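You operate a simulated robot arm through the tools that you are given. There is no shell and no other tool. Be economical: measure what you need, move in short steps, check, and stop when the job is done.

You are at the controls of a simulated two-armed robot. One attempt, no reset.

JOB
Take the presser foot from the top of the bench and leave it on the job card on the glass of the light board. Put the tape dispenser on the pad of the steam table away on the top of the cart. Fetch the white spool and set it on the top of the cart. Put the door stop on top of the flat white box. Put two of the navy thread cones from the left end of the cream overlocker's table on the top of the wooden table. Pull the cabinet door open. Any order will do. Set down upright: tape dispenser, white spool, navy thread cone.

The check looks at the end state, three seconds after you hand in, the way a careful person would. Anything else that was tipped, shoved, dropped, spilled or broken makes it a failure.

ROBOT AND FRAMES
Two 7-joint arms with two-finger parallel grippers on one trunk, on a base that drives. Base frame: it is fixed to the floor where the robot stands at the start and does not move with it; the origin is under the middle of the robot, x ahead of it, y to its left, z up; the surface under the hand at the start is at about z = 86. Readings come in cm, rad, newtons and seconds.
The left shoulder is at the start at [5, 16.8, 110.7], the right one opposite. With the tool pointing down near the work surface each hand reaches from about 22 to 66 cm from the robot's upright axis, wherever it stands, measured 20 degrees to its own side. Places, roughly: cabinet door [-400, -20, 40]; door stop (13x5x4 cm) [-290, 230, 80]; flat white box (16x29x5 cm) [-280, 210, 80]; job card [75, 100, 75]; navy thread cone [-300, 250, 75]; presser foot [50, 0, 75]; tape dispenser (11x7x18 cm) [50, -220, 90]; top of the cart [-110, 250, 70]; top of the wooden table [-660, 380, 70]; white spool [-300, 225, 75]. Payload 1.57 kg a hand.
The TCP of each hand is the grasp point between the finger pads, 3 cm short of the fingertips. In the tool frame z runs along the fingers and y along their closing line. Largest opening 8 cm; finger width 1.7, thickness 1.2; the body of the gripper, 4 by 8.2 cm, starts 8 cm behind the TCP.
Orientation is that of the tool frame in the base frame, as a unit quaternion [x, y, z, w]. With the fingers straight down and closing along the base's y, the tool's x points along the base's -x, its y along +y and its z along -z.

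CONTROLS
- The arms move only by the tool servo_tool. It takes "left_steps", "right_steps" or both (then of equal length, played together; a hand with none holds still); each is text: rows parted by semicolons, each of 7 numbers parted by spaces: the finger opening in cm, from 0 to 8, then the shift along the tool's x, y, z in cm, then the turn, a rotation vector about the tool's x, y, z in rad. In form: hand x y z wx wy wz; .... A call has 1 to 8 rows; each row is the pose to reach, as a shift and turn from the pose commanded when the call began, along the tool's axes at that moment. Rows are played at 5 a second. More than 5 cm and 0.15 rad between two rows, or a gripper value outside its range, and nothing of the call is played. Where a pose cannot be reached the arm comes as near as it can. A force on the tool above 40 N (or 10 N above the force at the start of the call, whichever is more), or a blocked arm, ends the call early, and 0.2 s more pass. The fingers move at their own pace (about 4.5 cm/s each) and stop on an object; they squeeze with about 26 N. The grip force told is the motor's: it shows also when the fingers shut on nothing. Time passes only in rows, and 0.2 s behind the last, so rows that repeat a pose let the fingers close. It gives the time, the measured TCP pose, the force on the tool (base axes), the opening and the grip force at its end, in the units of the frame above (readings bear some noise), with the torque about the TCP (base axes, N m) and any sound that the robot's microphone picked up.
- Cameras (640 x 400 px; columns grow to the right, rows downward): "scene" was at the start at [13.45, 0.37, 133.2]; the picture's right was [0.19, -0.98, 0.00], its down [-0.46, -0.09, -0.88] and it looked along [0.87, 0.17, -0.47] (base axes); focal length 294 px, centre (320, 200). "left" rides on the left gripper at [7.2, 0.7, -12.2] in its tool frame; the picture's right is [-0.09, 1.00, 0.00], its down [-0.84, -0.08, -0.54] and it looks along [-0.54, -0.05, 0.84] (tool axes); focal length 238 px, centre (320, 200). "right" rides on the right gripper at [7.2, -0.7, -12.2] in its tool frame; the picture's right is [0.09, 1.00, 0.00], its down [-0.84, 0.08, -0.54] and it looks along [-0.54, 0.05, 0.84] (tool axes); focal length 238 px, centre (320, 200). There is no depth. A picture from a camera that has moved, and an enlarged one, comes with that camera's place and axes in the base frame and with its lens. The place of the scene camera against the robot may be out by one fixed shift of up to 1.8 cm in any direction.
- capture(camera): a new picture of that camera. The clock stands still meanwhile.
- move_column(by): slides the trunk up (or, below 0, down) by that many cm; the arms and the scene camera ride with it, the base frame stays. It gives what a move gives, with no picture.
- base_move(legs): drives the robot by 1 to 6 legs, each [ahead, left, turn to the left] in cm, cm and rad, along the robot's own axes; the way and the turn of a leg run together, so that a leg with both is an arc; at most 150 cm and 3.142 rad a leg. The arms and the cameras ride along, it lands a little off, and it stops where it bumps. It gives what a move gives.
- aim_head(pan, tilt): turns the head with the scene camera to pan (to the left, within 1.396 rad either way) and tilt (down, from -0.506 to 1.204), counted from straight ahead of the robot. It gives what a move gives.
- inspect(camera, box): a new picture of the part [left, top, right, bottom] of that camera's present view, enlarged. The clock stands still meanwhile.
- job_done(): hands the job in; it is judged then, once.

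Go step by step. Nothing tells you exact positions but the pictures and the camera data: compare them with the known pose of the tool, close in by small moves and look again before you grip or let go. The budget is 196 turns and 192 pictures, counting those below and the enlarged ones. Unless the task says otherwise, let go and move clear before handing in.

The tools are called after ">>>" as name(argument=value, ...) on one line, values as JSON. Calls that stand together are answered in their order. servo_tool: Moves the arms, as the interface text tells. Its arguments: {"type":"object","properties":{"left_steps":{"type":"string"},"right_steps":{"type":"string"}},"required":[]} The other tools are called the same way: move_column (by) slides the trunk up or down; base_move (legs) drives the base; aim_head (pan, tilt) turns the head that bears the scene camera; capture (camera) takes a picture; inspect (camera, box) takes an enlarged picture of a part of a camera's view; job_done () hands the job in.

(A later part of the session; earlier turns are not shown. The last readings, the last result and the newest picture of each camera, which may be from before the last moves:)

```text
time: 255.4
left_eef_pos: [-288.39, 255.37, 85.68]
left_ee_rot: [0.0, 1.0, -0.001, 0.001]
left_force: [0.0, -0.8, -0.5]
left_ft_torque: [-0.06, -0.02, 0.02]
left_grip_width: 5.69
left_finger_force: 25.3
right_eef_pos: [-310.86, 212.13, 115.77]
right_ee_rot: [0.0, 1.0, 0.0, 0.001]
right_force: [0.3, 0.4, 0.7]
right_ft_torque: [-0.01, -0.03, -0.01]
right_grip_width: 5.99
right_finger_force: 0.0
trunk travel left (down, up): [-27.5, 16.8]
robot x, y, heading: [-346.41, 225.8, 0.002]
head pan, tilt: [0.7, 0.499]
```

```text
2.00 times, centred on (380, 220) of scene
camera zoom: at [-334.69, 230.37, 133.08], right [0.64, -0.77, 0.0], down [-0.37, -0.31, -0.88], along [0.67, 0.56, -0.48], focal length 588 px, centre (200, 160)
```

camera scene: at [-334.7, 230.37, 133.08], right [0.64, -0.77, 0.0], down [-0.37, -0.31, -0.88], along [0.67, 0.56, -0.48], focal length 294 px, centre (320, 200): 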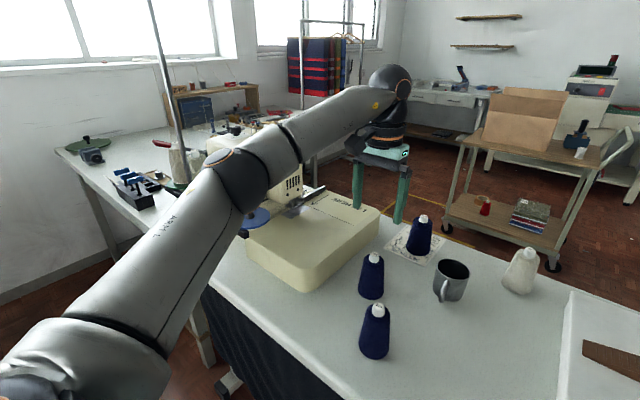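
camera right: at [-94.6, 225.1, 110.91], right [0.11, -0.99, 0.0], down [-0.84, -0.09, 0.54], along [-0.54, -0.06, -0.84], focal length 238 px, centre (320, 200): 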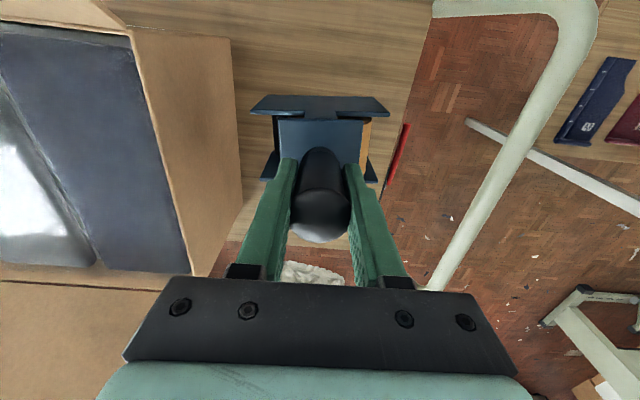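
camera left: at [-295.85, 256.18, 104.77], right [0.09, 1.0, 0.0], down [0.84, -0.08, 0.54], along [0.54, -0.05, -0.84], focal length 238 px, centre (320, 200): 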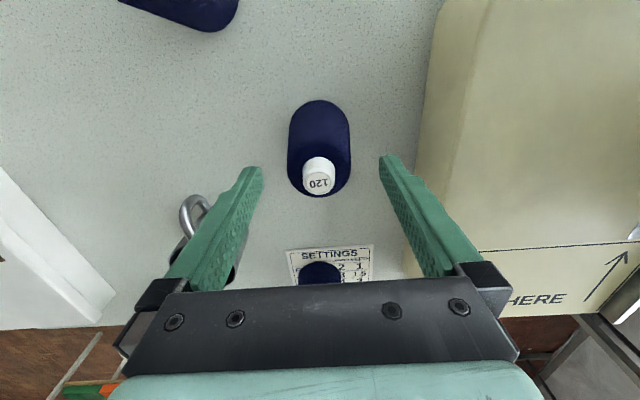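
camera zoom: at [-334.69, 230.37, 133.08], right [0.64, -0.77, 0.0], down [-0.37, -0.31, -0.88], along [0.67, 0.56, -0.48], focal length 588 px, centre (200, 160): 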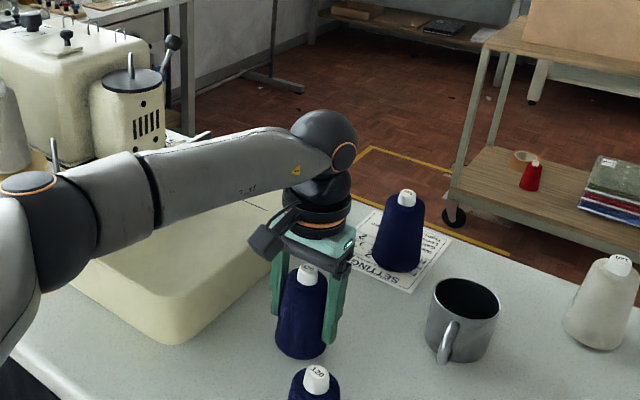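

Gripped at 5.7 cm. I'll lift and retract.

>>> servo_tool(left_steps="0 0 0 -2 0 0 0; 0 0 0 -6 0 0 0; 0 0 0 -10.5 0 0 0; 0 0 0 -15 0 0 0; 0 0 0 -19.5 0 0 0; 0 3 0 -23 0 0 0; 0 7 0 -25 0 0 0; 0 11.5 0 -26 0 0 0")

>>> servo_tool(left_steps="0 4 1 -1 0 0 0; 0 8 2 -2 0 0 0; 0 10 4 -3 0 0 0")

>>> capture(camera="left")

>>> capture(camera="scene")

```text
time: 257.2
left_eef_pos: [-300.07, 255.36, 111.57]
left_ee_rot: [0.0, 1.0, 0.0, 0.001]
left_force: [-0.6, -0.9, -1.6]
left_ft_torque: [0.0, 0.0, 0.02]
left_grip_width: 5.69
left_finger_force: 25.9
right_eef_pos: [-311.08, 212.05, 115.87]
right_ee_rot: [0.001, 1.0, 0.0, 0.0]
right_force: [0.2, 0.6, 0.6]
right_ft_torque: [0.0, -0.04, 0.0]
right_grip_width: 5.97
right_finger_force: 0.0
trunk travel left (down, up): [-27.5, 16.8]
robot x, y, heading: [-345.93, 225.72, 0.002]
head pan, tilt: [0.7, 0.499]
```

```text
time: 258.0
left_eef_pos: [-310.06, 259.48, 114.62]
left_ee_rot: [-0.001, 1.0, -0.001, 0.0]
left_force: [-0.1, 0.1, -0.4]
left_ft_torque: [0.0, -0.01, -0.01]
left_grip_width: 5.68
left_finger_force: 26.6
right_eef_pos: [-311.08, 212.13, 115.96]
right_ee_rot: [0.001, 1.0, 0.0, 0.0]
right_force: [-0.7, -0.2, -0.2]
right_ft_torque: [0.0, -0.03, 0.0]
right_grip_width: 6.01
right_finger_force: 0.0
trunk travel left (down, up): [-27.5, 16.8]
robot x, y, heading: [-346.52, 226.19, -0.005]
head pan, tilt: [0.7, 0.499]
```

```text
99 pictures are left
camera left: at [-317.31, 260.32, 126.77], right [0.09, 1.0, 0.0], down [0.84, -0.08, 0.54], along [0.54, -0.05, -0.84], focal length 238 px, centre (320, 200)
```

left: 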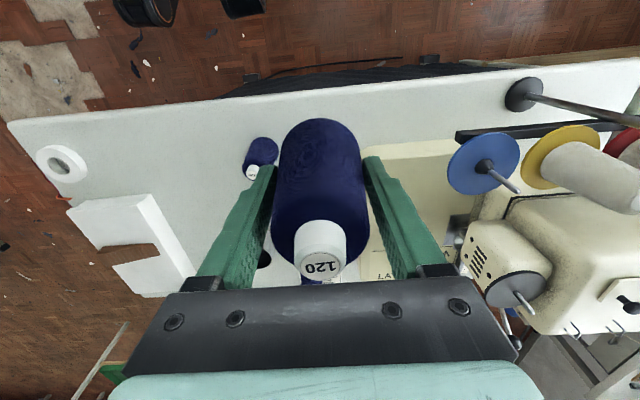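

```text
98 pictures are left
camera scene: at [-334.74, 230.39, 133.08], right [0.64, -0.77, 0.0], down [-0.37, -0.31, -0.88], along [0.67, 0.56, -0.48], focal length 294 px, centre (320, 200)
```

scene: 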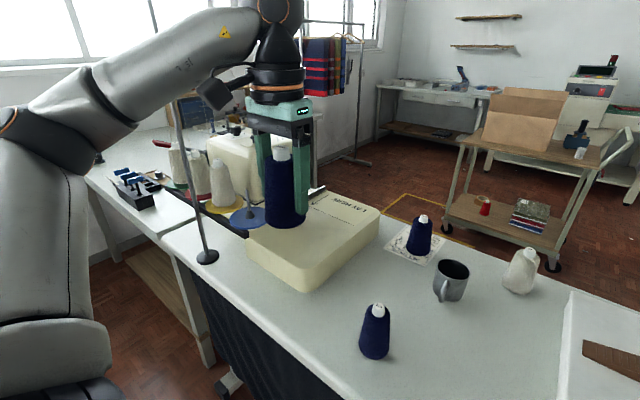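

C2 is held, with C1 left at about [-301.2, 247.3]. I'll tuck the left hand in and strafe left about 17 cm so the right hand can reach C1.

>>> servo_tool(left_steps="0 3 -2 -1 0 0 0; 0 6 -4 -2 0 0 0; 0 9 -6 -3 0 0 0")

>>> base_move(legs=[[0, 17, 0]])

>>> aim_head(pan=0.1, tilt=0.7)

>>> capture(camera="right")

>>> capture(camera="scene")

```text
time: 258.8
left_eef_pos: [-319.12, 253.41, 117.72]
left_ee_rot: [0.0, 1.0, 0.0, 0.0]
left_force: [0.4, -0.5, -2.0]
left_ft_torque: [0.01, 0.0, -0.01]
left_grip_width: 5.67
left_finger_force: 25.5
right_eef_pos: [-310.98, 212.06, 115.89]
right_ee_rot: [0.001, 1.0, 0.0, 0.0]
right_force: [-0.3, -1.0, -0.3]
right_ft_torque: [0.0, 0.02, -0.02]
right_grip_width: 6.01
right_finger_force: 0.0
trunk travel left (down, up): [-27.5, 16.8]
robot x, y, heading: [-345.91, 226.11, -0.001]
head pan, tilt: [0.7, 0.499]
```

```text
time: 260.9
left_eef_pos: [-318.97, 270.09, 117.53]
left_ee_rot: [0.0, 1.0, -0.001, 0.001]
left_force: [0.1, 0.7, -1.4]
left_ft_torque: [-0.03, 0.04, -0.01]
left_grip_width: 5.68
left_finger_force: 25.4
right_eef_pos: [-311.01, 228.81, 115.98]
right_ee_rot: [0.0, 1.0, 0.0, 0.0]
right_force: [-0.4, -1.1, -0.9]
right_ft_torque: [-0.03, -0.02, 0.01]
right_grip_width: 6.0
right_finger_force: 0.0
trunk travel left (down, up): [-27.5, 16.8]
robot x, y, heading: [-346.06, 242.72, -0.004]
head pan, tilt: [0.7, 0.499]
```

```text
time: 261.9
left_eef_pos: [-319.03, 270.08, 117.66]
left_ee_rot: [0.0, 1.0, 0.0, 0.001]
left_force: [-0.4, -0.5, -0.6]
left_ft_torque: [0.02, 0.02, 0.01]
left_grip_width: 5.66
left_finger_force: 26.0
right_eef_pos: [-311.06, 228.67, 115.87]
right_ee_rot: [0.0, 1.0, 0.0, 0.0]
right_force: [-0.2, -0.9, 0.2]
right_ft_torque: [0.02, -0.02, 0.01]
right_grip_width: 5.98
right_finger_force: 0.1
trunk travel left (down, up): [-27.5, 16.8]
robot x, y, heading: [-346.54, 242.17, -0.0]
head pan, tilt: [0.099, 0.7]
```

```text
97 pictures are left
camera right: at [-318.21, 228.18, 128.02], right [-0.09, 1.0, 0.0], down [0.84, 0.08, 0.54], along [0.54, 0.05, -0.84], focal length 238 px, centre (320, 200)
```

right: 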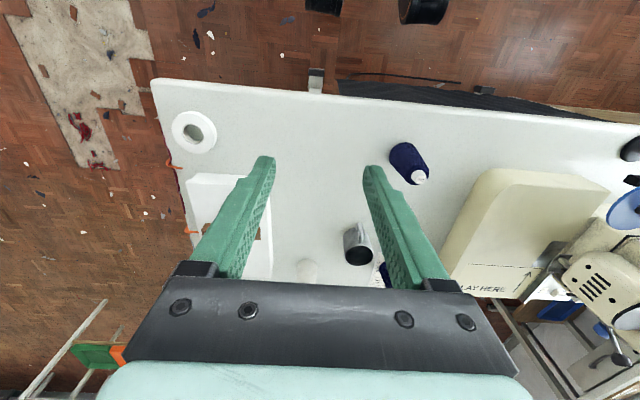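

```text
96 pictures are left
camera scene: at [-333.19, 241.97, 131.31], right [0.1, -1.0, 0.0], down [-0.64, -0.06, -0.77], along [0.76, 0.08, -0.64], focal length 294 px, centre (320, 200)
```

scene: 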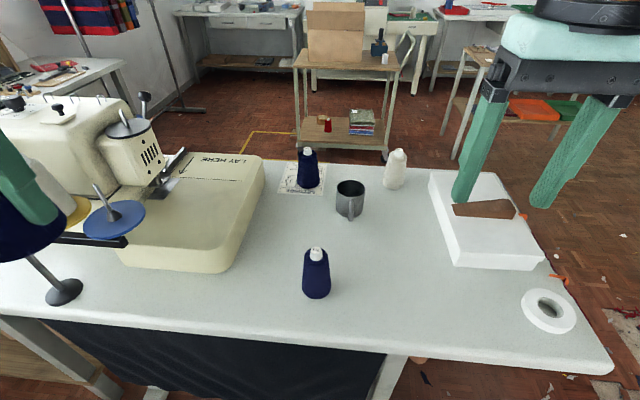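

C1 is confirmed at about [-300.8, 247]. I'll hover the right hand over it.

>>> servo_tool(right_steps="8 -2 3.5 2 0 0 0; 8 -4 7 4 0 0 0; 8 -6 10.5 6 0 0 0; 8 -8 14 8 0 0 0; 8 -10 17.5 10 0 0 0; 8 -10.2 18.4 12 0 0 0; 8 -10.2 18.4 12 0 0 0")

>>> capture(camera="right")

```text
time: 263.5
left_eef_pos: [-318.84, 270.11, 117.58]
left_ee_rot: [0.001, 1.0, -0.001, 0.001]
left_force: [-0.3, 0.9, -0.7]
left_ft_torque: [-0.03, -0.01, -0.04]
left_grip_width: 5.69
left_finger_force: 25.7
right_eef_pos: [-300.81, 247.12, 103.77]
right_ee_rot: [0.001, 1.0, 0.0, 0.0]
right_force: [0.4, -0.1, 0.6]
right_ft_torque: [0.01, 0.01, -0.02]
right_grip_width: 8.01
right_finger_force: 0.1
trunk travel left (down, up): [-27.5, 16.8]
robot x, y, heading: [-346.04, 242.19, -0.005]
head pan, tilt: [0.099, 0.7]
```

```text
95 pictures are left
camera right: at [-308.0, 246.58, 115.91], right [-0.09, 1.0, 0.0], down [0.84, 0.08, 0.54], along [0.54, 0.05, -0.84], focal length 238 px, centre (320, 200)
```

right: 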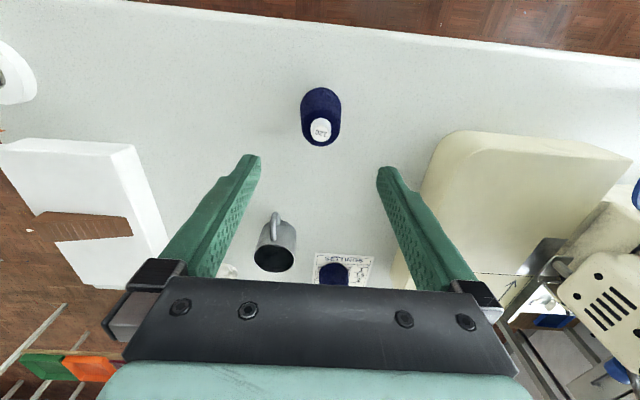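

>>> servo_tool(right_steps="8 0 0.2 4.5 0 0 0; 8 0 0.2 9 0 0 0; 8 0 0.2 13.5 0 0 0; 8 0 0.2 18 0 0 0; 8 0 0.2 18 0 0 0; 0 0 0.2 18 0 0 0; 0 0 0.2 18 0 0 0; 0 0 0.2 18 0 0 0")

>>> capture(camera="right")

```text
time: 265.3
left_eef_pos: [-318.96, 270.02, 117.58]
left_ee_rot: [0.0, 1.0, -0.001, 0.0]
left_force: [0.7, -0.6, -1.2]
left_ft_torque: [0.02, -0.02, 0.01]
left_grip_width: 5.67
left_finger_force: 26.6
right_eef_pos: [-300.7, 247.18, 85.9]
right_ee_rot: [0.0, 1.0, 0.001, 0.0]
right_force: [0.8, 0.7, 1.5]
right_ft_torque: [0.01, 0.01, 0.0]
right_grip_width: 5.27
right_finger_force: 25.4
trunk travel left (down, up): [-27.5, 16.8]
robot x, y, heading: [-346.11, 242.34, 0.0]
head pan, tilt: [0.099, 0.7]
```

```text
94 pictures are left
camera right: at [-307.9, 246.61, 98.04], right [-0.09, 1.0, 0.0], down [0.84, 0.08, 0.54], along [0.54, 0.05, -0.84], focal length 238 px, centre (320, 200)
```

right: 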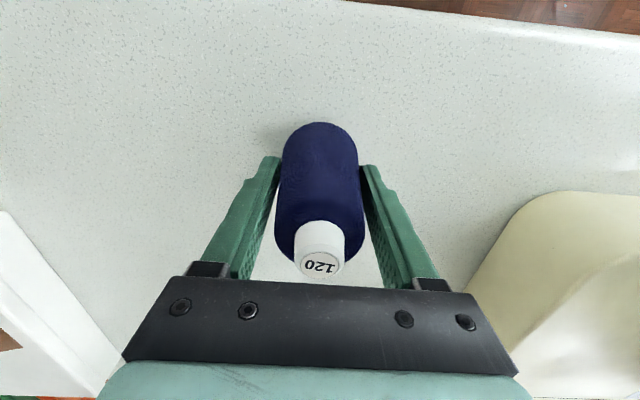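

Gripped. I'll lift and retract the right hand.

>>> servo_tool(right_steps="0 0 0 0 0 0 0; 0 0 0 -3 0 0 0; 0 0 0 -7.5 0 0 0; 0 0 -1 -12 0 0 0; 0 0 -2 -16.5 0 0 0; 0 2 -4 -20.5 0 0 0; 0 5 -7 -23 0 0 0; 0 8 -10 -25 0 0 0")

>>> servo_tool(right_steps="0 3 -3 -1 0 0 0; 0 6 -6 -2 0 0 0; 0 9 -9 -3 0 0 0; 0 11 -11 -4 0 0 0")

>>> capture(camera="right")

>>> capture(camera="scene")

```text
time: 267.1
left_eef_pos: [-319.02, 269.93, 117.53]
left_ee_rot: [0.0, 1.0, 0.0, 0.0]
left_force: [0.6, 0.0, -2.0]
left_ft_torque: [0.0, -0.01, 0.05]
left_grip_width: 5.64
left_finger_force: 25.9
right_eef_pos: [-308.85, 237.42, 111.23]
right_ee_rot: [0.0, 1.0, 0.0, 0.0]
right_force: [0.1, -0.6, -0.6]
right_ft_torque: [0.0, 0.01, 0.05]
right_grip_width: 5.26
right_finger_force: 25.8
trunk travel left (down, up): [-27.5, 16.8]
robot x, y, heading: [-346.28, 242.26, 0.0]
head pan, tilt: [0.099, 0.7]
```

```text
time: 268.1
left_eef_pos: [-319.01, 270.0, 117.59]
left_ee_rot: [0.0, 1.0, -0.001, 0.001]
left_force: [0.2, -1.0, -1.7]
left_ft_torque: [0.01, 0.03, 0.01]
left_grip_width: 5.66
left_finger_force: 25.9
right_eef_pos: [-319.93, 226.18, 114.89]
right_ee_rot: [0.001, 1.0, 0.0, 0.0]
right_force: [0.1, -0.6, -1.6]
right_ft_torque: [0.0, 0.04, 0.0]
right_grip_width: 5.26
right_finger_force: 25.9
trunk travel left (down, up): [-27.5, 16.8]
robot x, y, heading: [-346.48, 242.6, -0.001]
head pan, tilt: [0.099, 0.7]
```

```text
93 pictures are left
camera right: at [-327.2, 225.63, 127.11], right [-0.09, 1.0, 0.0], down [0.84, 0.08, 0.54], along [0.54, 0.05, -0.84], focal length 238 px, centre (320, 200)
```

right: 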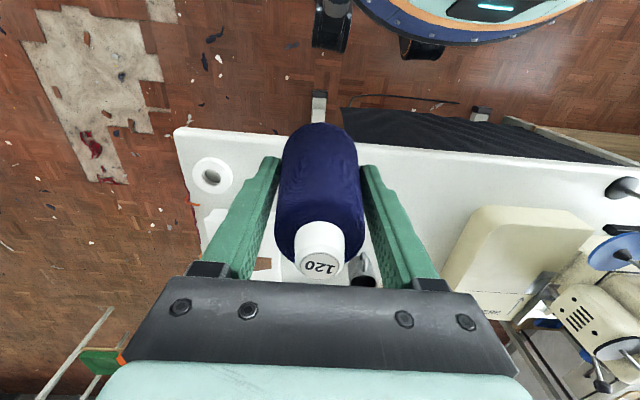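

```text
92 pictures are left
camera scene: at [-333.22, 241.94, 131.31], right [0.1, -1.0, 0.0], down [-0.64, -0.06, -0.77], along [0.76, 0.08, -0.64], focal length 294 px, centre (320, 200)
```

scene: 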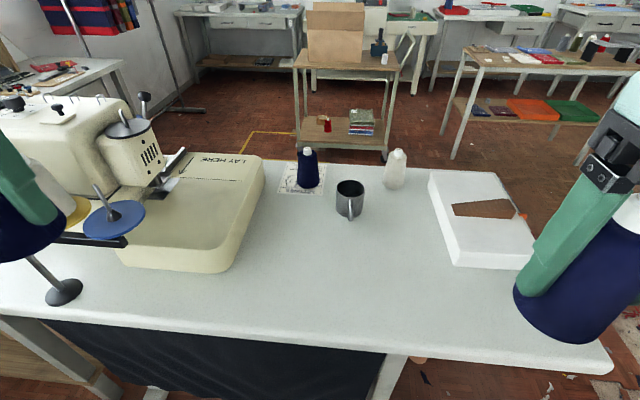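

Both cones are held. I'll leave the aisle to the south, turn to face west, and look for the wooden table.

>>> base_move(legs=[[-4, 0, 0], [0, -100, 0], [0, 0, 1.57], [0, 0, 1.0]])

>>> aim_head(pan=0.1, tilt=0.3)

>>> capture(camera="scene")

```text
time: 284.1
left_eef_pos: [-386.29, 132.68, 117.58]
left_ee_rot: [0.963, -0.269, -0.001, 0.0]
left_force: [0.3, 0.2, -0.2]
left_ft_torque: [-0.01, -0.05, -0.03]
left_grip_width: 5.65
left_finger_force: 25.7
right_eef_pos: [-362.79, 169.66, 115.03]
right_ee_rot: [0.963, -0.269, 0.0, 0.0]
right_force: [0.4, 0.3, -1.1]
right_ft_torque: [-0.03, 0.0, -0.03]
right_grip_width: 5.16
right_finger_force: 26.0
trunk travel left (down, up): [-27.5, 16.8]
robot x, y, heading: [-348.29, 142.5, 2.597]
head pan, tilt: [0.099, 0.7]
```

```text
time: 284.9
left_eef_pos: [-386.26, 132.75, 117.48]
left_ee_rot: [0.963, -0.269, -0.001, 0.0]
left_force: [-0.2, 0.5, -0.7]
left_ft_torque: [-0.02, -0.01, -0.01]
left_grip_width: 5.63
left_finger_force: 26.1
right_eef_pos: [-362.74, 169.65, 115.07]
right_ee_rot: [0.963, -0.269, 0.001, 0.0]
right_force: [-0.8, 0.0, -0.9]
right_ft_torque: [-0.02, 0.01, 0.02]
right_grip_width: 5.19
right_finger_force: 26.6
trunk travel left (down, up): [-27.5, 16.8]
robot x, y, heading: [-348.73, 142.19, 2.599]
head pan, tilt: [0.099, 0.3]
```

```text
91 pictures are left
camera scene: at [-360.07, 146.99, 134.91], right [0.43, 0.9, 0.0], down [0.27, -0.13, -0.95], along [-0.86, 0.41, -0.3], focal length 294 px, centre (320, 200)
```

scene: 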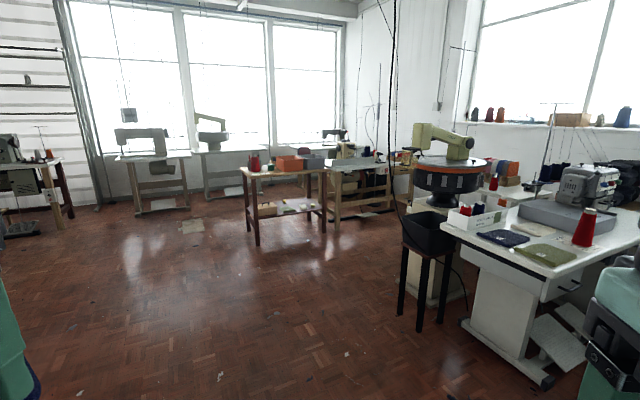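

>>> inspect(camera="scene", box=[230, 110, 430, 260])

```text
2.67 times, centred on (330, 185) of scene
camera zoom: at [-360.07, 146.99, 134.91], right [0.43, 0.9, 0.0], down [0.27, -0.13, -0.95], along [-0.86, 0.41, -0.3], focal length 784 px, centre (293, 240)
```

zoom: 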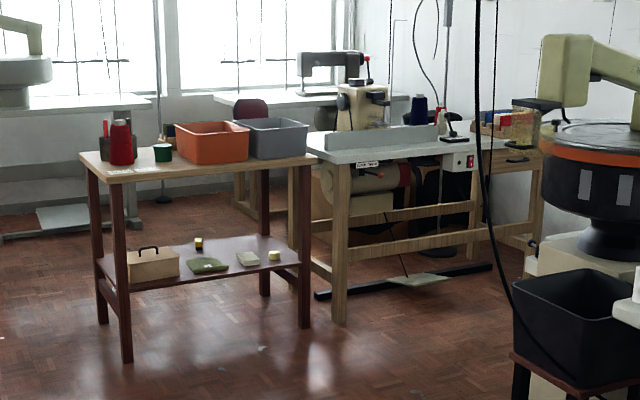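

There are several tables to the west, so I need a closer look to tell which is the "wooden table" near [-660, 380]. I'll drive west.

>>> base_move(legs=[[0, 0, 0.542], [145, 0, 0], [40, 0, 0]])

>>> aim_head(pan=-0.6, tilt=0.3)

>>> capture(camera="scene")

```text
time: 295.8
left_eef_pos: [-561.07, 116.41, 117.59]
left_ee_rot: [1.0, -0.003, -0.001, 0.001]
left_force: [-0.1, -0.3, -1.2]
left_ft_torque: [-0.01, -0.04, 0.01]
left_grip_width: 5.62
left_finger_force: 25.7
right_eef_pos: [-560.08, 160.06, 114.89]
right_ee_rot: [1.0, -0.003, 0.0, 0.0]
right_force: [-0.3, 1.0, -1.8]
right_ft_torque: [-0.03, 0.0, 0.01]
right_grip_width: 5.2
right_finger_force: 26.0
trunk travel left (down, up): [-27.5, 16.8]
robot x, y, heading: [-533.87, 143.8, 3.137]
head pan, tilt: [0.099, 0.3]
```

```text
time: 296.8
left_eef_pos: [-560.99, 116.22, 117.75]
left_ee_rot: [1.0, -0.003, -0.001, 0.0]
left_force: [-0.5, 0.4, -1.1]
left_ft_torque: [0.0, -0.02, 0.01]
left_grip_width: 5.61
left_finger_force: 25.4
right_eef_pos: [-560.09, 160.16, 115.01]
right_ee_rot: [1.0, -0.003, 0.0, -0.001]
right_force: [0.2, 0.5, -2.4]
right_ft_torque: [-0.03, 0.01, 0.03]
right_grip_width: 5.18
right_finger_force: 26.7
trunk travel left (down, up): [-27.5, 16.8]
robot x, y, heading: [-533.54, 143.83, 3.134]
head pan, tilt: [-0.6, 0.3]
```

```text
89 pictures are left
camera scene: at [-545.05, 147.84, 134.92], right [0.57, 0.82, 0.0], down [0.24, -0.17, -0.96], along [-0.79, 0.54, -0.3], focal length 294 px, centre (320, 200)
```

scene: 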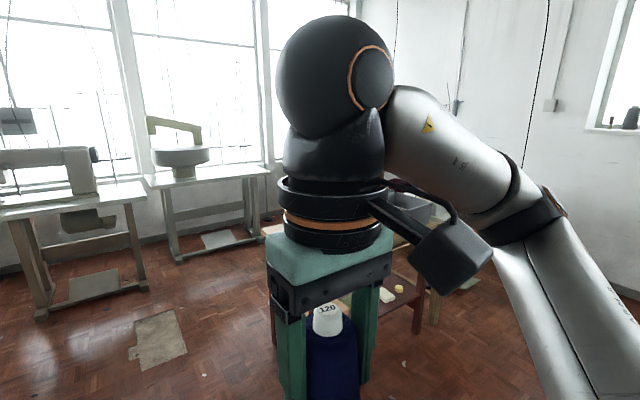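

The right arm blocks the view. I'll turn the base right about 0.8 and look straight ahead.

>>> base_move(legs=[[0, 0, -0.9]])

>>> aim_head(pan=0.05, tilt=0.3)

>>> capture(camera="scene")

```text
time: 299.5
left_eef_pos: [-572.29, 147.75, 117.52]
left_ee_rot: [0.901, -0.433, -0.001, 0.0]
left_force: [-0.3, -0.1, -2.1]
left_ft_torque: [0.02, 0.0, 0.0]
left_grip_width: 5.63
left_finger_force: 26.6
right_eef_pos: [-537.63, 174.46, 114.87]
right_ee_rot: [0.901, -0.434, 0.0, 0.0]
right_force: [-1.1, -0.1, -0.9]
right_ft_torque: [0.0, 0.01, -0.02]
right_grip_width: 5.2
right_finger_force: 25.8
trunk travel left (down, up): [-27.5, 16.8]
robot x, y, heading: [-533.77, 143.97, 2.247]
head pan, tilt: [-0.6, 0.3]
```

```text
time: 300.6
left_eef_pos: [-572.38, 147.84, 117.66]
left_ee_rot: [0.902, -0.432, -0.001, 0.0]
left_force: [0.1, 0.1, -1.0]
left_ft_torque: [-0.05, 0.02, 0.01]
left_grip_width: 5.6
left_finger_force: 26.2
right_eef_pos: [-537.65, 174.36, 115.03]
right_ee_rot: [0.901, -0.433, 0.0, -0.001]
right_force: [0.9, -0.1, -2.0]
right_ft_torque: [-0.01, -0.02, -0.02]
right_grip_width: 5.19
right_finger_force: 26.4
trunk travel left (down, up): [-27.5, 16.8]
robot x, y, heading: [-533.69, 143.74, 2.244]
head pan, tilt: [0.051, 0.3]
```

```text
88 pictures are left
camera scene: at [-542.05, 152.63, 134.92], right [0.75, 0.66, 0.0], down [0.2, -0.22, -0.96], along [-0.63, 0.72, -0.3], focal length 294 px, centre (320, 200)
```

scene: 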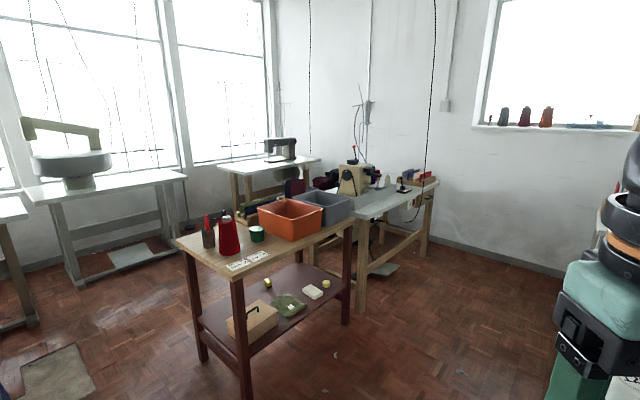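

>>> inspect(camera="scene", box=[170, 120, 460, 300])

>>> inspect(camera="scene", box=[320, 140, 460, 240])

```text
2.21 times, centred on (315, 210) of scene
camera zoom: at [-542.05, 152.63, 134.92], right [0.75, 0.66, 0.0], down [0.2, -0.22, -0.96], along [-0.63, 0.72, -0.3], focal length 649 px, centre (331, 178)
```

zoom: 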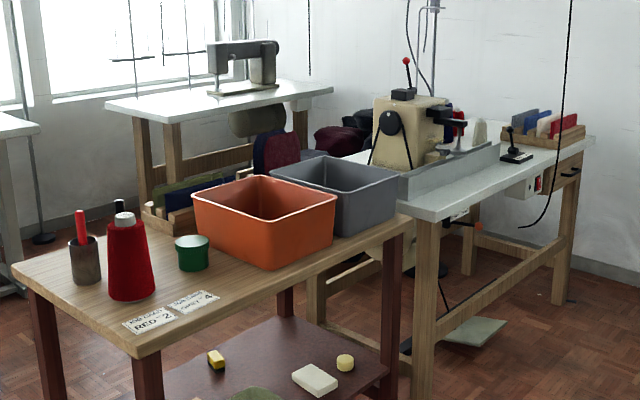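

```text
4.00 times, centred on (390, 190) of scene
camera zoom: at [-542.05, 152.63, 134.92], right [0.75, 0.66, 0.0], down [0.2, -0.22, -0.96], along [-0.63, 0.72, -0.3], focal length 1176 px, centre (40, 240)
```

zoom: 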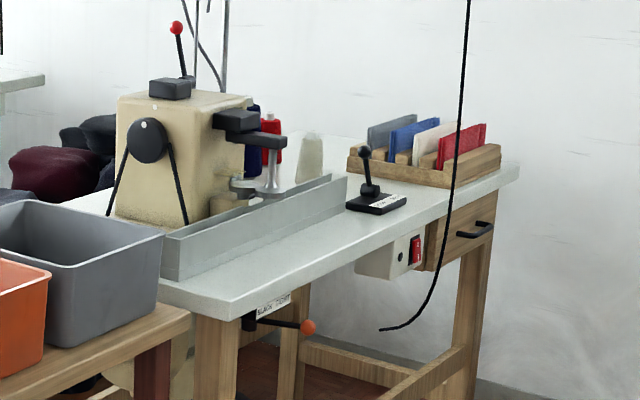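

The nearby wooden-topped table with bins is centred at about [-643, 236], and the grey-top machine table is at y 277–381. The stated place is [-660, 380], so something may be behind. I'll drive north along x of about -545 and look west.

>>> base_move(legs=[[0, 0, 0.897], [-8, 0, 0], [0, -140, 0]])

>>> aim_head(pan=0.0, tilt=0.3)

>>> capture(camera="scene")

```text
time: 314.1
left_eef_pos: [-554.58, 243.88, 117.7]
left_ee_rot: [1.0, 0.007, 0.001, 0.0]
left_force: [0.3, 0.0, -1.2]
left_ft_torque: [0.02, -0.01, 0.01]
left_grip_width: 5.55
left_finger_force: 26.2
right_eef_pos: [-554.3, 287.79, 114.93]
right_ee_rot: [1.0, 0.008, -0.001, 0.0]
right_force: [0.7, 1.8, -0.7]
right_ft_torque: [0.01, 0.01, 0.01]
right_grip_width: 5.19
right_finger_force: 25.8
trunk travel left (down, up): [-27.5, 16.8]
robot x, y, heading: [-527.47, 271.86, -3.122]
head pan, tilt: [0.051, 0.3]
stopped in leg 3: the robot was blocked; the commanded pose is now the measured one
```

```text
time: 314.7
left_eef_pos: [-554.51, 243.91, 117.55]
left_ee_rot: [1.0, 0.008, -0.001, 0.0]
left_force: [0.6, -0.4, -1.6]
left_ft_torque: [0.02, -0.03, -0.03]
left_grip_width: 5.56
left_finger_force: 26.2
right_eef_pos: [-554.23, 287.65, 114.89]
right_ee_rot: [1.0, 0.007, 0.0, 0.0]
right_force: [1.1, 0.6, -0.7]
right_ft_torque: [0.0, -0.03, -0.01]
right_grip_width: 5.15
right_finger_force: 25.3
trunk travel left (down, up): [-27.5, 16.8]
robot x, y, heading: [-527.96, 272.36, -3.125]
head pan, tilt: [0.0, 0.3]
```

```text
85 pictures are left
camera scene: at [-540.63, 270.42, 134.92], right [-0.02, 1.0, 0.0], down [0.3, 0.0, -0.96], along [-0.96, -0.01, -0.3], focal length 294 px, centre (320, 200)
```

scene: 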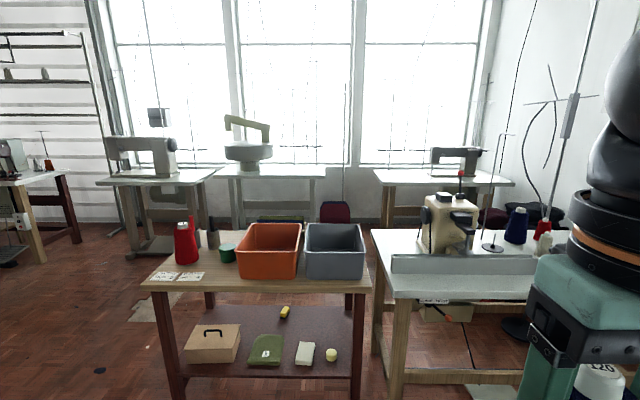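

The robot bumped something on its right. I'll back off and look there.

>>> base_move(legs=[[0, 6, 0]])

>>> aim_head(pan=-1.39, tilt=0.6)

>>> capture(camera="scene")

>>> capture(camera="right")

```text
time: 315.9
left_eef_pos: [-554.41, 238.0, 117.6]
left_ee_rot: [1.0, 0.007, 0.0, -0.001]
left_force: [0.6, 1.0, -0.7]
left_ft_torque: [0.02, 0.04, 0.01]
left_grip_width: 5.59
left_finger_force: 26.5
right_eef_pos: [-554.17, 281.89, 114.96]
right_ee_rot: [1.0, 0.008, 0.0, 0.0]
right_force: [0.6, 0.6, -0.9]
right_ft_torque: [-0.02, -0.01, 0.0]
right_grip_width: 5.17
right_finger_force: 25.6
trunk travel left (down, up): [-27.5, 16.8]
robot x, y, heading: [-527.67, 266.19, -3.124]
head pan, tilt: [0.0, 0.3]
```

```text
time: 317.4
left_eef_pos: [-554.35, 238.07, 117.64]
left_ee_rot: [1.0, 0.008, 0.0, 0.0]
left_force: [0.8, 1.0, -1.5]
left_ft_torque: [0.01, -0.02, 0.01]
left_grip_width: 5.57
left_finger_force: 26.0
right_eef_pos: [-554.19, 281.78, 114.97]
right_ee_rot: [1.0, 0.007, 0.0, 0.001]
right_force: [0.7, 1.0, -1.4]
right_ft_torque: [-0.01, -0.03, -0.01]
right_grip_width: 5.18
right_finger_force: 26.1
trunk travel left (down, up): [-27.5, 16.8]
robot x, y, heading: [-527.61, 266.06, -3.127]
head pan, tilt: [-1.389, 0.6]
```

```text
84 pictures are left
camera scene: at [-532.94, 273.31, 132.17], right [0.98, 0.2, 0.0], down [0.11, -0.55, -0.83], along [-0.16, 0.81, -0.56], focal length 294 px, centre (320, 200)
```

scene: 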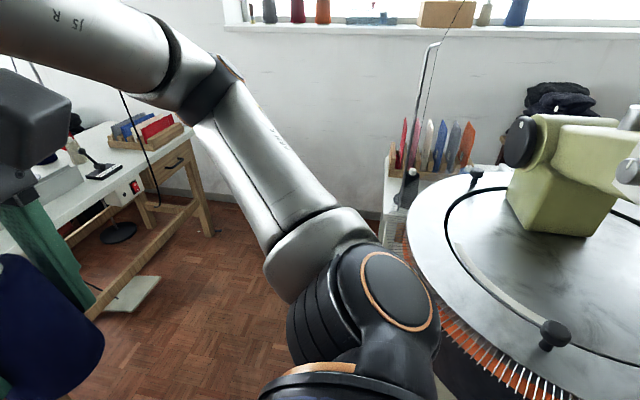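

```text
83 pictures are left
camera right: at [-547.01, 282.66, 127.11], right [0.11, -0.99, 0.0], down [-0.84, -0.09, 0.54], along [-0.54, -0.06, -0.84], focal length 238 px, centre (320, 200)
```

right: 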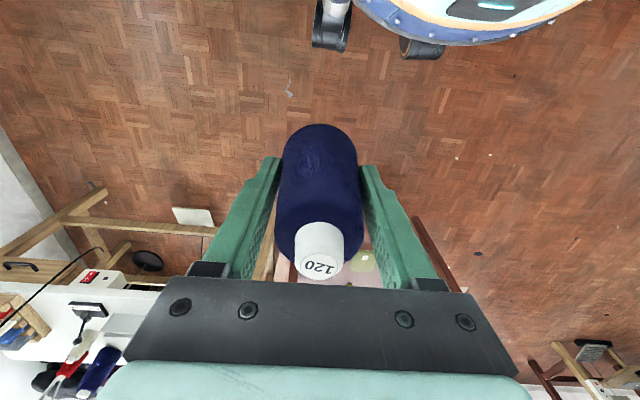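

It seems the right arm or base touched near the round linking machine, which looks unmoved. I'll step away, turn to the northwest and raise the column to see the area around [-660, 380].

>>> base_move(legs=[[0, 25, 0], [10, 0, 0], [0, 0, -0.75]])

>>> move_column(by=16)

>>> aim_head(pan=0.0, tilt=0.4)

>>> capture(camera="scene")

>>> aim_head(pan=-1.3, tilt=0.6)

>>> capture(camera="scene")

```text
time: 322.9
left_eef_pos: [-575.95, 238.38, 117.54]
left_ee_rot: [0.934, -0.357, -0.001, 0.0]
left_force: [0.7, 0.3, -1.6]
left_ft_torque: [-0.03, 0.0, 0.02]
left_grip_width: 5.54
left_finger_force: 25.7
right_eef_pos: [-546.04, 270.38, 114.87]
right_ee_rot: [0.934, -0.356, 0.0, 0.0]
right_force: [-0.6, -0.1, -1.2]
right_ft_torque: [0.01, 0.03, -0.01]
right_grip_width: 5.14
right_finger_force: 26.2
trunk travel left (down, up): [-27.5, 16.8]
robot x, y, heading: [-537.01, 240.85, 2.416]
head pan, tilt: [-1.389, 0.6]
```

```text
time: 324.8
left_eef_pos: [-575.89, 238.41, 133.46]
left_ee_rot: [0.934, -0.357, -0.001, -0.001]
left_force: [0.2, 0.6, -2.3]
left_ft_torque: [0.0, -0.02, 0.0]
left_grip_width: 5.53
left_finger_force: 26.0
right_eef_pos: [-546.15, 270.41, 130.94]
right_ee_rot: [0.934, -0.357, 0.001, 0.0]
right_force: [0.1, 0.4, -1.3]
right_ft_torque: [-0.02, 0.01, -0.02]
right_grip_width: 5.16
right_finger_force: 26.0
trunk travel left (down, up): [-43.5, 0.8]
robot x, y, heading: [-537.5, 240.95, 2.413]
head pan, tilt: [-1.389, 0.6]
```

```text
time: 326.3
left_eef_pos: [-576.02, 238.46, 133.52]
left_ee_rot: [0.934, -0.357, -0.001, 0.0]
left_force: [0.5, -0.7, -1.1]
left_ft_torque: [0.0, -0.01, 0.01]
left_grip_width: 5.54
left_finger_force: 25.7
right_eef_pos: [-546.12, 270.4, 130.96]
right_ee_rot: [0.934, -0.358, 0.0, 0.0]
right_force: [-0.4, 0.1, -1.6]
right_ft_torque: [-0.02, 0.0, 0.02]
right_grip_width: 5.17
right_finger_force: 26.2
trunk travel left (down, up): [-43.5, 0.8]
robot x, y, heading: [-537.49, 240.77, 2.414]
head pan, tilt: [0.0, 0.4]
```

```text
82 pictures are left
camera scene: at [-546.67, 248.38, 149.99], right [0.67, 0.75, 0.0], down [0.29, -0.26, -0.92], along [-0.69, 0.61, -0.39], focal length 294 px, centre (320, 200)
```

scene: 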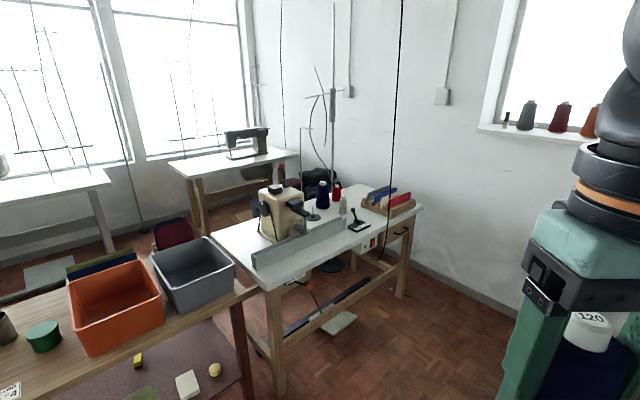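

```text
time: 327.8
left_eef_pos: [-575.82, 238.3, 133.58]
left_ee_rot: [0.934, -0.356, -0.001, 0.0]
left_force: [0.0, -0.5, -0.9]
left_ft_torque: [-0.02, -0.02, 0.03]
left_grip_width: 5.53
left_finger_force: 25.8
right_eef_pos: [-545.91, 270.33, 130.95]
right_ee_rot: [0.934, -0.357, 0.0, 0.0]
right_force: [-0.5, -0.2, -1.1]
right_ft_torque: [0.01, 0.02, -0.03]
right_grip_width: 5.18
right_finger_force: 26.2
trunk travel left (down, up): [-43.5, 0.8]
robot x, y, heading: [-537.4, 241.06, 2.409]
head pan, tilt: [-1.3, 0.6]
```

```text
81 pictures are left
camera scene: at [-535.85, 250.14, 148.17], right [0.9, -0.44, 0.0], down [-0.25, -0.51, -0.83], along [0.36, 0.74, -0.56], focal length 294 px, centre (320, 200)
```

scene: 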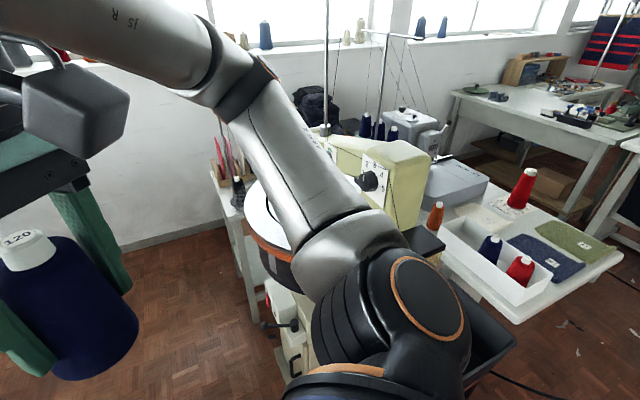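

No other table is in that corner: [-660, 380] falls on the grey-top, wooden-framed machine table. I'll read the labels on both tables to settle which is "the wooden table".

>>> aim_head(pan=0.1, tilt=0.5)

>>> inspect(camera="scene", box=[220, 120, 440, 260])

>>> inspect(camera="scene", box=[0, 200, 320, 400])

```text
time: 329.3
left_eef_pos: [-575.9, 238.26, 133.54]
left_ee_rot: [0.934, -0.356, 0.0, 0.0]
left_force: [-0.7, -0.2, -0.5]
left_ft_torque: [-0.01, 0.03, 0.0]
left_grip_width: 5.51
left_finger_force: 25.9
right_eef_pos: [-546.07, 270.44, 130.94]
right_ee_rot: [0.934, -0.357, -0.001, 0.0]
right_force: [0.3, 0.6, -0.8]
right_ft_torque: [0.03, 0.03, -0.02]
right_grip_width: 5.18
right_finger_force: 26.1
trunk travel left (down, up): [-43.5, 0.8]
robot x, y, heading: [-537.09, 240.9, 2.412]
head pan, tilt: [0.099, 0.499]
```

```text
2.86 times, centred on (330, 190) of scene
camera zoom: at [-547.11, 247.57, 149.08], right [0.59, 0.81, 0.0], down [0.39, -0.28, -0.88], along [-0.71, 0.52, -0.48], focal length 840 px, centre (291, 229)
```

zoom: 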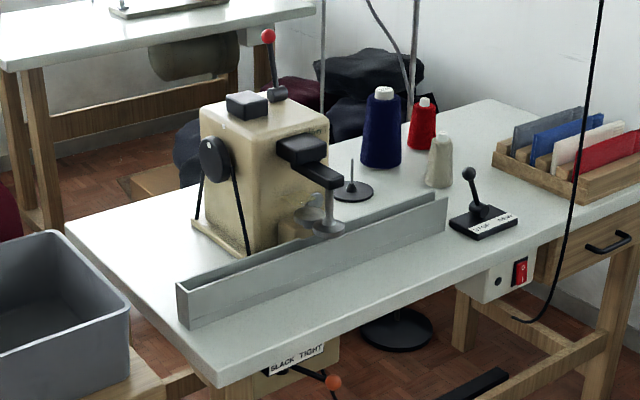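

```text
2.00 times, centred on (160, 300) of scene
camera zoom: at [-547.11, 247.57, 149.08], right [0.59, 0.81, 0.0], down [0.39, -0.28, -0.88], along [-0.71, 0.52, -0.48], focal length 588 px, centre (640, 0)
```

zoom: 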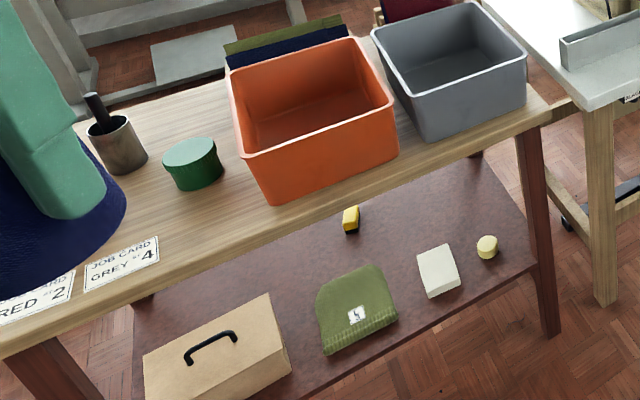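

Rounding of the other places suggests [-660, 380, 70] is accurate, and that point lies on the right half of the wooden-framed table (top x -690 to -630, y 295–416). The bins table is more than a metre off. I'll approach this table from the front, staying left of the hanging cable at about [-621, 358].

>>> base_move(legs=[[0, 0, 0.73], [42, 0, 0], [0, -50, 0]])

>>> aim_head(pan=-0.35, tilt=0.6)

>>> capture(camera="scene")

>>> capture(camera="right")

```text
time: 338.3
left_eef_pos: [-605.61, 263.62, 133.51]
left_ee_rot: [1.0, -0.006, -0.001, 0.0]
left_force: [0.4, 0.5, -1.6]
left_ft_torque: [-0.01, -0.03, 0.03]
left_grip_width: 5.53
left_finger_force: 26.2
right_eef_pos: [-604.19, 307.39, 130.9]
right_ee_rot: [1.0, -0.006, 0.0, 0.0]
right_force: [-0.2, -0.2, -0.7]
right_ft_torque: [0.02, -0.02, -0.01]
right_grip_width: 5.17
right_finger_force: 25.7
trunk travel left (down, up): [-43.5, 0.8]
robot x, y, heading: [-578.3, 290.93, 3.132]
head pan, tilt: [0.099, 0.499]
```

```text
time: 339.2
left_eef_pos: [-605.57, 263.63, 133.56]
left_ee_rot: [1.0, -0.006, -0.001, 0.001]
left_force: [0.2, 0.8, -1.5]
left_ft_torque: [0.01, 0.0, 0.02]
left_grip_width: 5.5
left_finger_force: 25.5
right_eef_pos: [-604.23, 307.32, 130.99]
right_ee_rot: [1.0, -0.006, 0.0, -0.001]
right_force: [-0.1, -0.2, -0.3]
right_ft_torque: [0.01, -0.02, 0.04]
right_grip_width: 5.16
right_finger_force: 25.2
trunk travel left (down, up): [-43.5, 0.8]
robot x, y, heading: [-578.22, 290.69, 3.13]
head pan, tilt: [-0.351, 0.6]
```

```text
78 pictures are left
camera scene: at [-589.9, 292.7, 148.17], right [0.35, 0.94, 0.0], down [0.53, -0.2, -0.83], along [-0.77, 0.29, -0.56], focal length 294 px, centre (320, 200)
```

scene: 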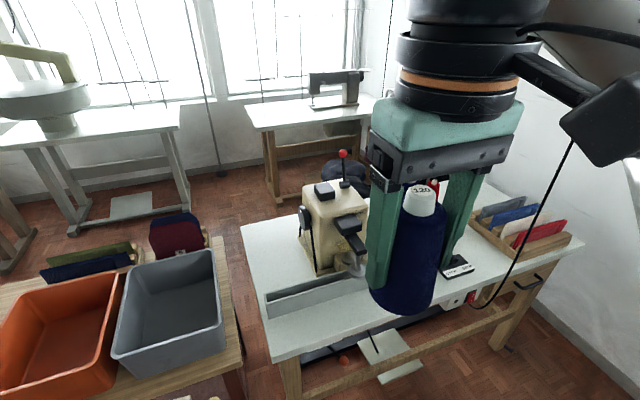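

```text
77 pictures are left
camera right: at [-596.98, 308.0, 143.11], right [0.08, -1.0, 0.0], down [-0.84, -0.07, 0.54], along [-0.54, -0.04, -0.84], focal length 238 px, centre (320, 200)
```

right: 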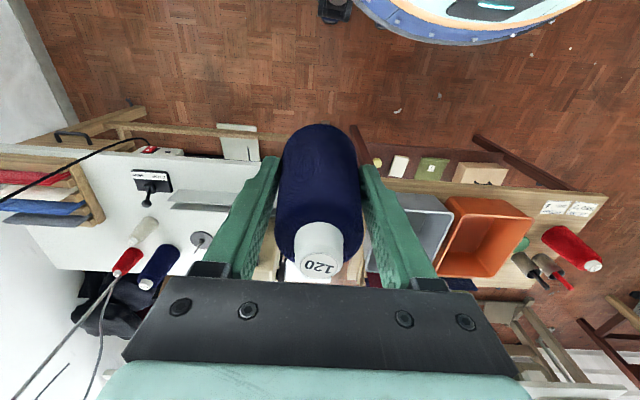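

>>> inspect(camera="right", box=[0, 110, 280, 320])

>>> aim_head(pan=-0.75, tilt=0.6)

>>> capture(camera="scene")

```text
1.90 times, centred on (140, 215) of right
camera zoom: at [-596.98, 308.0, 143.11], right [0.08, -1.0, 0.0], down [-0.84, -0.07, 0.54], along [-0.54, -0.04, -0.84], focal length 454 px, centre (663, 171)
```

zoom: 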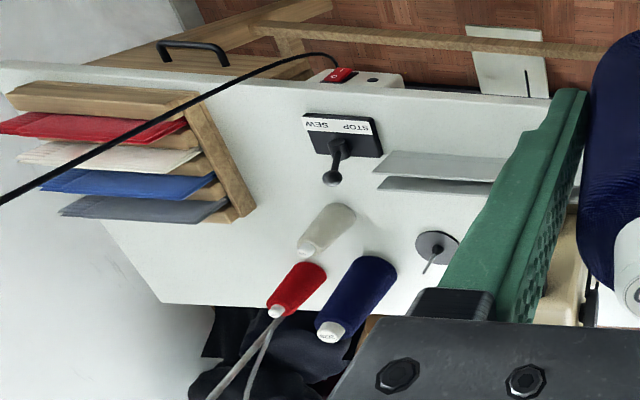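

```text
time: 340.0
left_eef_pos: [-605.49, 263.48, 133.56]
left_ee_rot: [1.0, -0.006, -0.001, 0.0]
left_force: [0.3, 0.2, -0.8]
left_ft_torque: [0.01, -0.01, 0.01]
left_grip_width: 5.51
left_finger_force: 26.3
right_eef_pos: [-604.12, 307.33, 130.96]
right_ee_rot: [1.0, -0.006, -0.001, 0.001]
right_force: [0.5, -0.4, -1.6]
right_ft_torque: [0.01, -0.01, 0.01]
right_grip_width: 5.17
right_finger_force: 25.9
trunk travel left (down, up): [-43.5, 0.8]
robot x, y, heading: [-578.06, 290.77, 3.131]
head pan, tilt: [-0.75, 0.6]
```

```text
75 pictures are left
camera scene: at [-588.03, 295.67, 148.17], right [0.69, 0.72, 0.0], down [0.41, -0.39, -0.83], along [-0.6, 0.57, -0.56], focal length 294 px, centre (320, 200)
```

scene: 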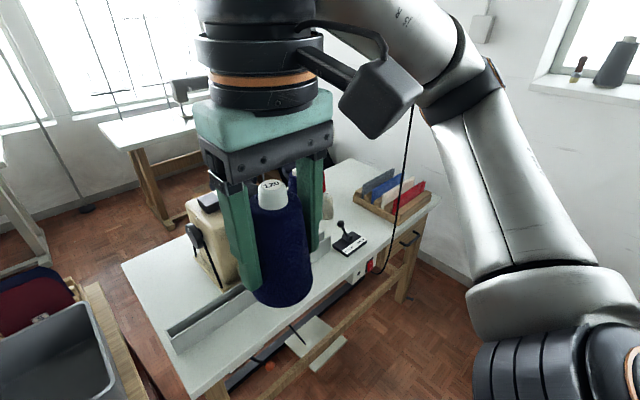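

The reachable free pocket on the right half lies between the stop/sew lever and the swatch tray: A2 at about [-648.5, 375.5] and A1 at about [-637.5, 374.5], with the hanging cable at about [-624, 359] to avoid. I'll move right with the right hand kept outboard of the cable.

>>> servo_tool(right_steps="0 0 -3 0 0 0 0; 0 1 -6 0 0 0 0")

>>> base_move(legs=[[0, 0, 0.01], [0, -58, 0]])

>>> capture(camera="right")

>>> aim_head(pan=-0.2, tilt=0.6)

>>> capture(camera="scene")

```text
time: 340.6
left_eef_pos: [-605.46, 263.64, 133.67]
left_ee_rot: [1.0, -0.006, -0.001, 0.002]
left_force: [0.6, 0.0, -1.1]
left_ft_torque: [-0.01, -0.01, 0.02]
left_grip_width: 5.53
left_finger_force: 26.4
right_eef_pos: [-602.96, 313.31, 131.09]
right_ee_rot: [1.0, -0.007, -0.001, -0.001]
right_force: [0.2, -0.1, -1.5]
right_ft_torque: [-0.02, 0.01, 0.0]
right_grip_width: 5.17
right_finger_force: 25.9
trunk travel left (down, up): [-43.5, 0.8]
robot x, y, heading: [-578.07, 290.84, 3.127]
head pan, tilt: [-0.75, 0.6]
```

```text
time: 346.5
left_eef_pos: [-605.35, 320.89, 133.55]
left_ee_rot: [1.0, 0.0, -0.001, 0.0]
left_force: [0.1, -0.3, -1.1]
left_ft_torque: [0.0, 0.0, 0.0]
left_grip_width: 5.46
left_finger_force: 26.3
right_eef_pos: [-603.2, 370.49, 131.03]
right_ee_rot: [1.0, -0.001, 0.0, 0.0]
right_force: [-0.3, 1.1, -1.1]
right_ft_torque: [0.0, 0.0, 0.01]
right_grip_width: 5.17
right_finger_force: 25.8
trunk travel left (down, up): [-43.5, 0.8]
robot x, y, heading: [-577.96, 348.45, -3.143]
head pan, tilt: [-0.75, 0.6]
```

```text
74 pictures are left
camera right: at [-596.16, 371.34, 143.15], right [0.09, -1.0, 0.0], down [-0.84, -0.08, 0.54], along [-0.54, -0.05, -0.84], focal length 238 px, centre (320, 200)
```

right: 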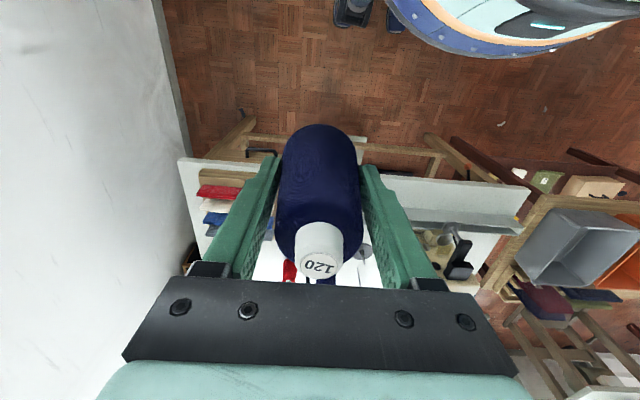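

```text
time: 347.5
left_eef_pos: [-605.18, 320.81, 133.6]
left_ee_rot: [1.0, 0.001, 0.0, 0.0]
left_force: [0.3, 0.6, -0.7]
left_ft_torque: [0.02, 0.01, -0.01]
left_grip_width: 5.5
left_finger_force: 25.5
right_eef_pos: [-603.31, 370.66, 130.99]
right_ee_rot: [1.0, 0.0, 0.0, -0.001]
right_force: [-0.6, 0.6, -0.8]
right_ft_torque: [0.01, -0.01, -0.02]
right_grip_width: 5.16
right_finger_force: 26.6
trunk travel left (down, up): [-43.5, 0.8]
robot x, y, heading: [-578.2, 348.57, -3.14]
head pan, tilt: [-0.201, 0.6]
```

```text
73 pictures are left
camera scene: at [-590.3, 348.87, 148.17], right [0.2, 0.98, 0.0], down [0.55, -0.11, -0.83], along [-0.81, 0.16, -0.56], focal length 294 px, centre (320, 200)
```

scene: 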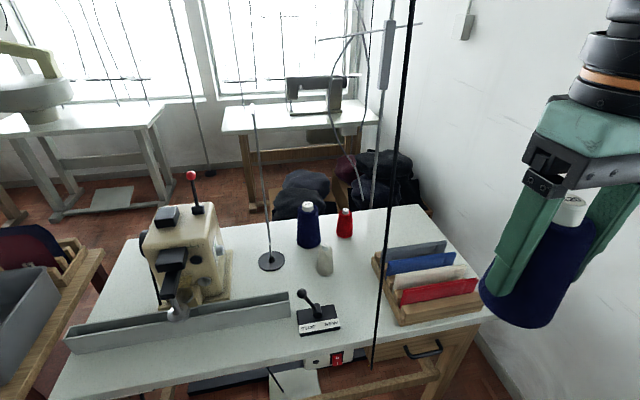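

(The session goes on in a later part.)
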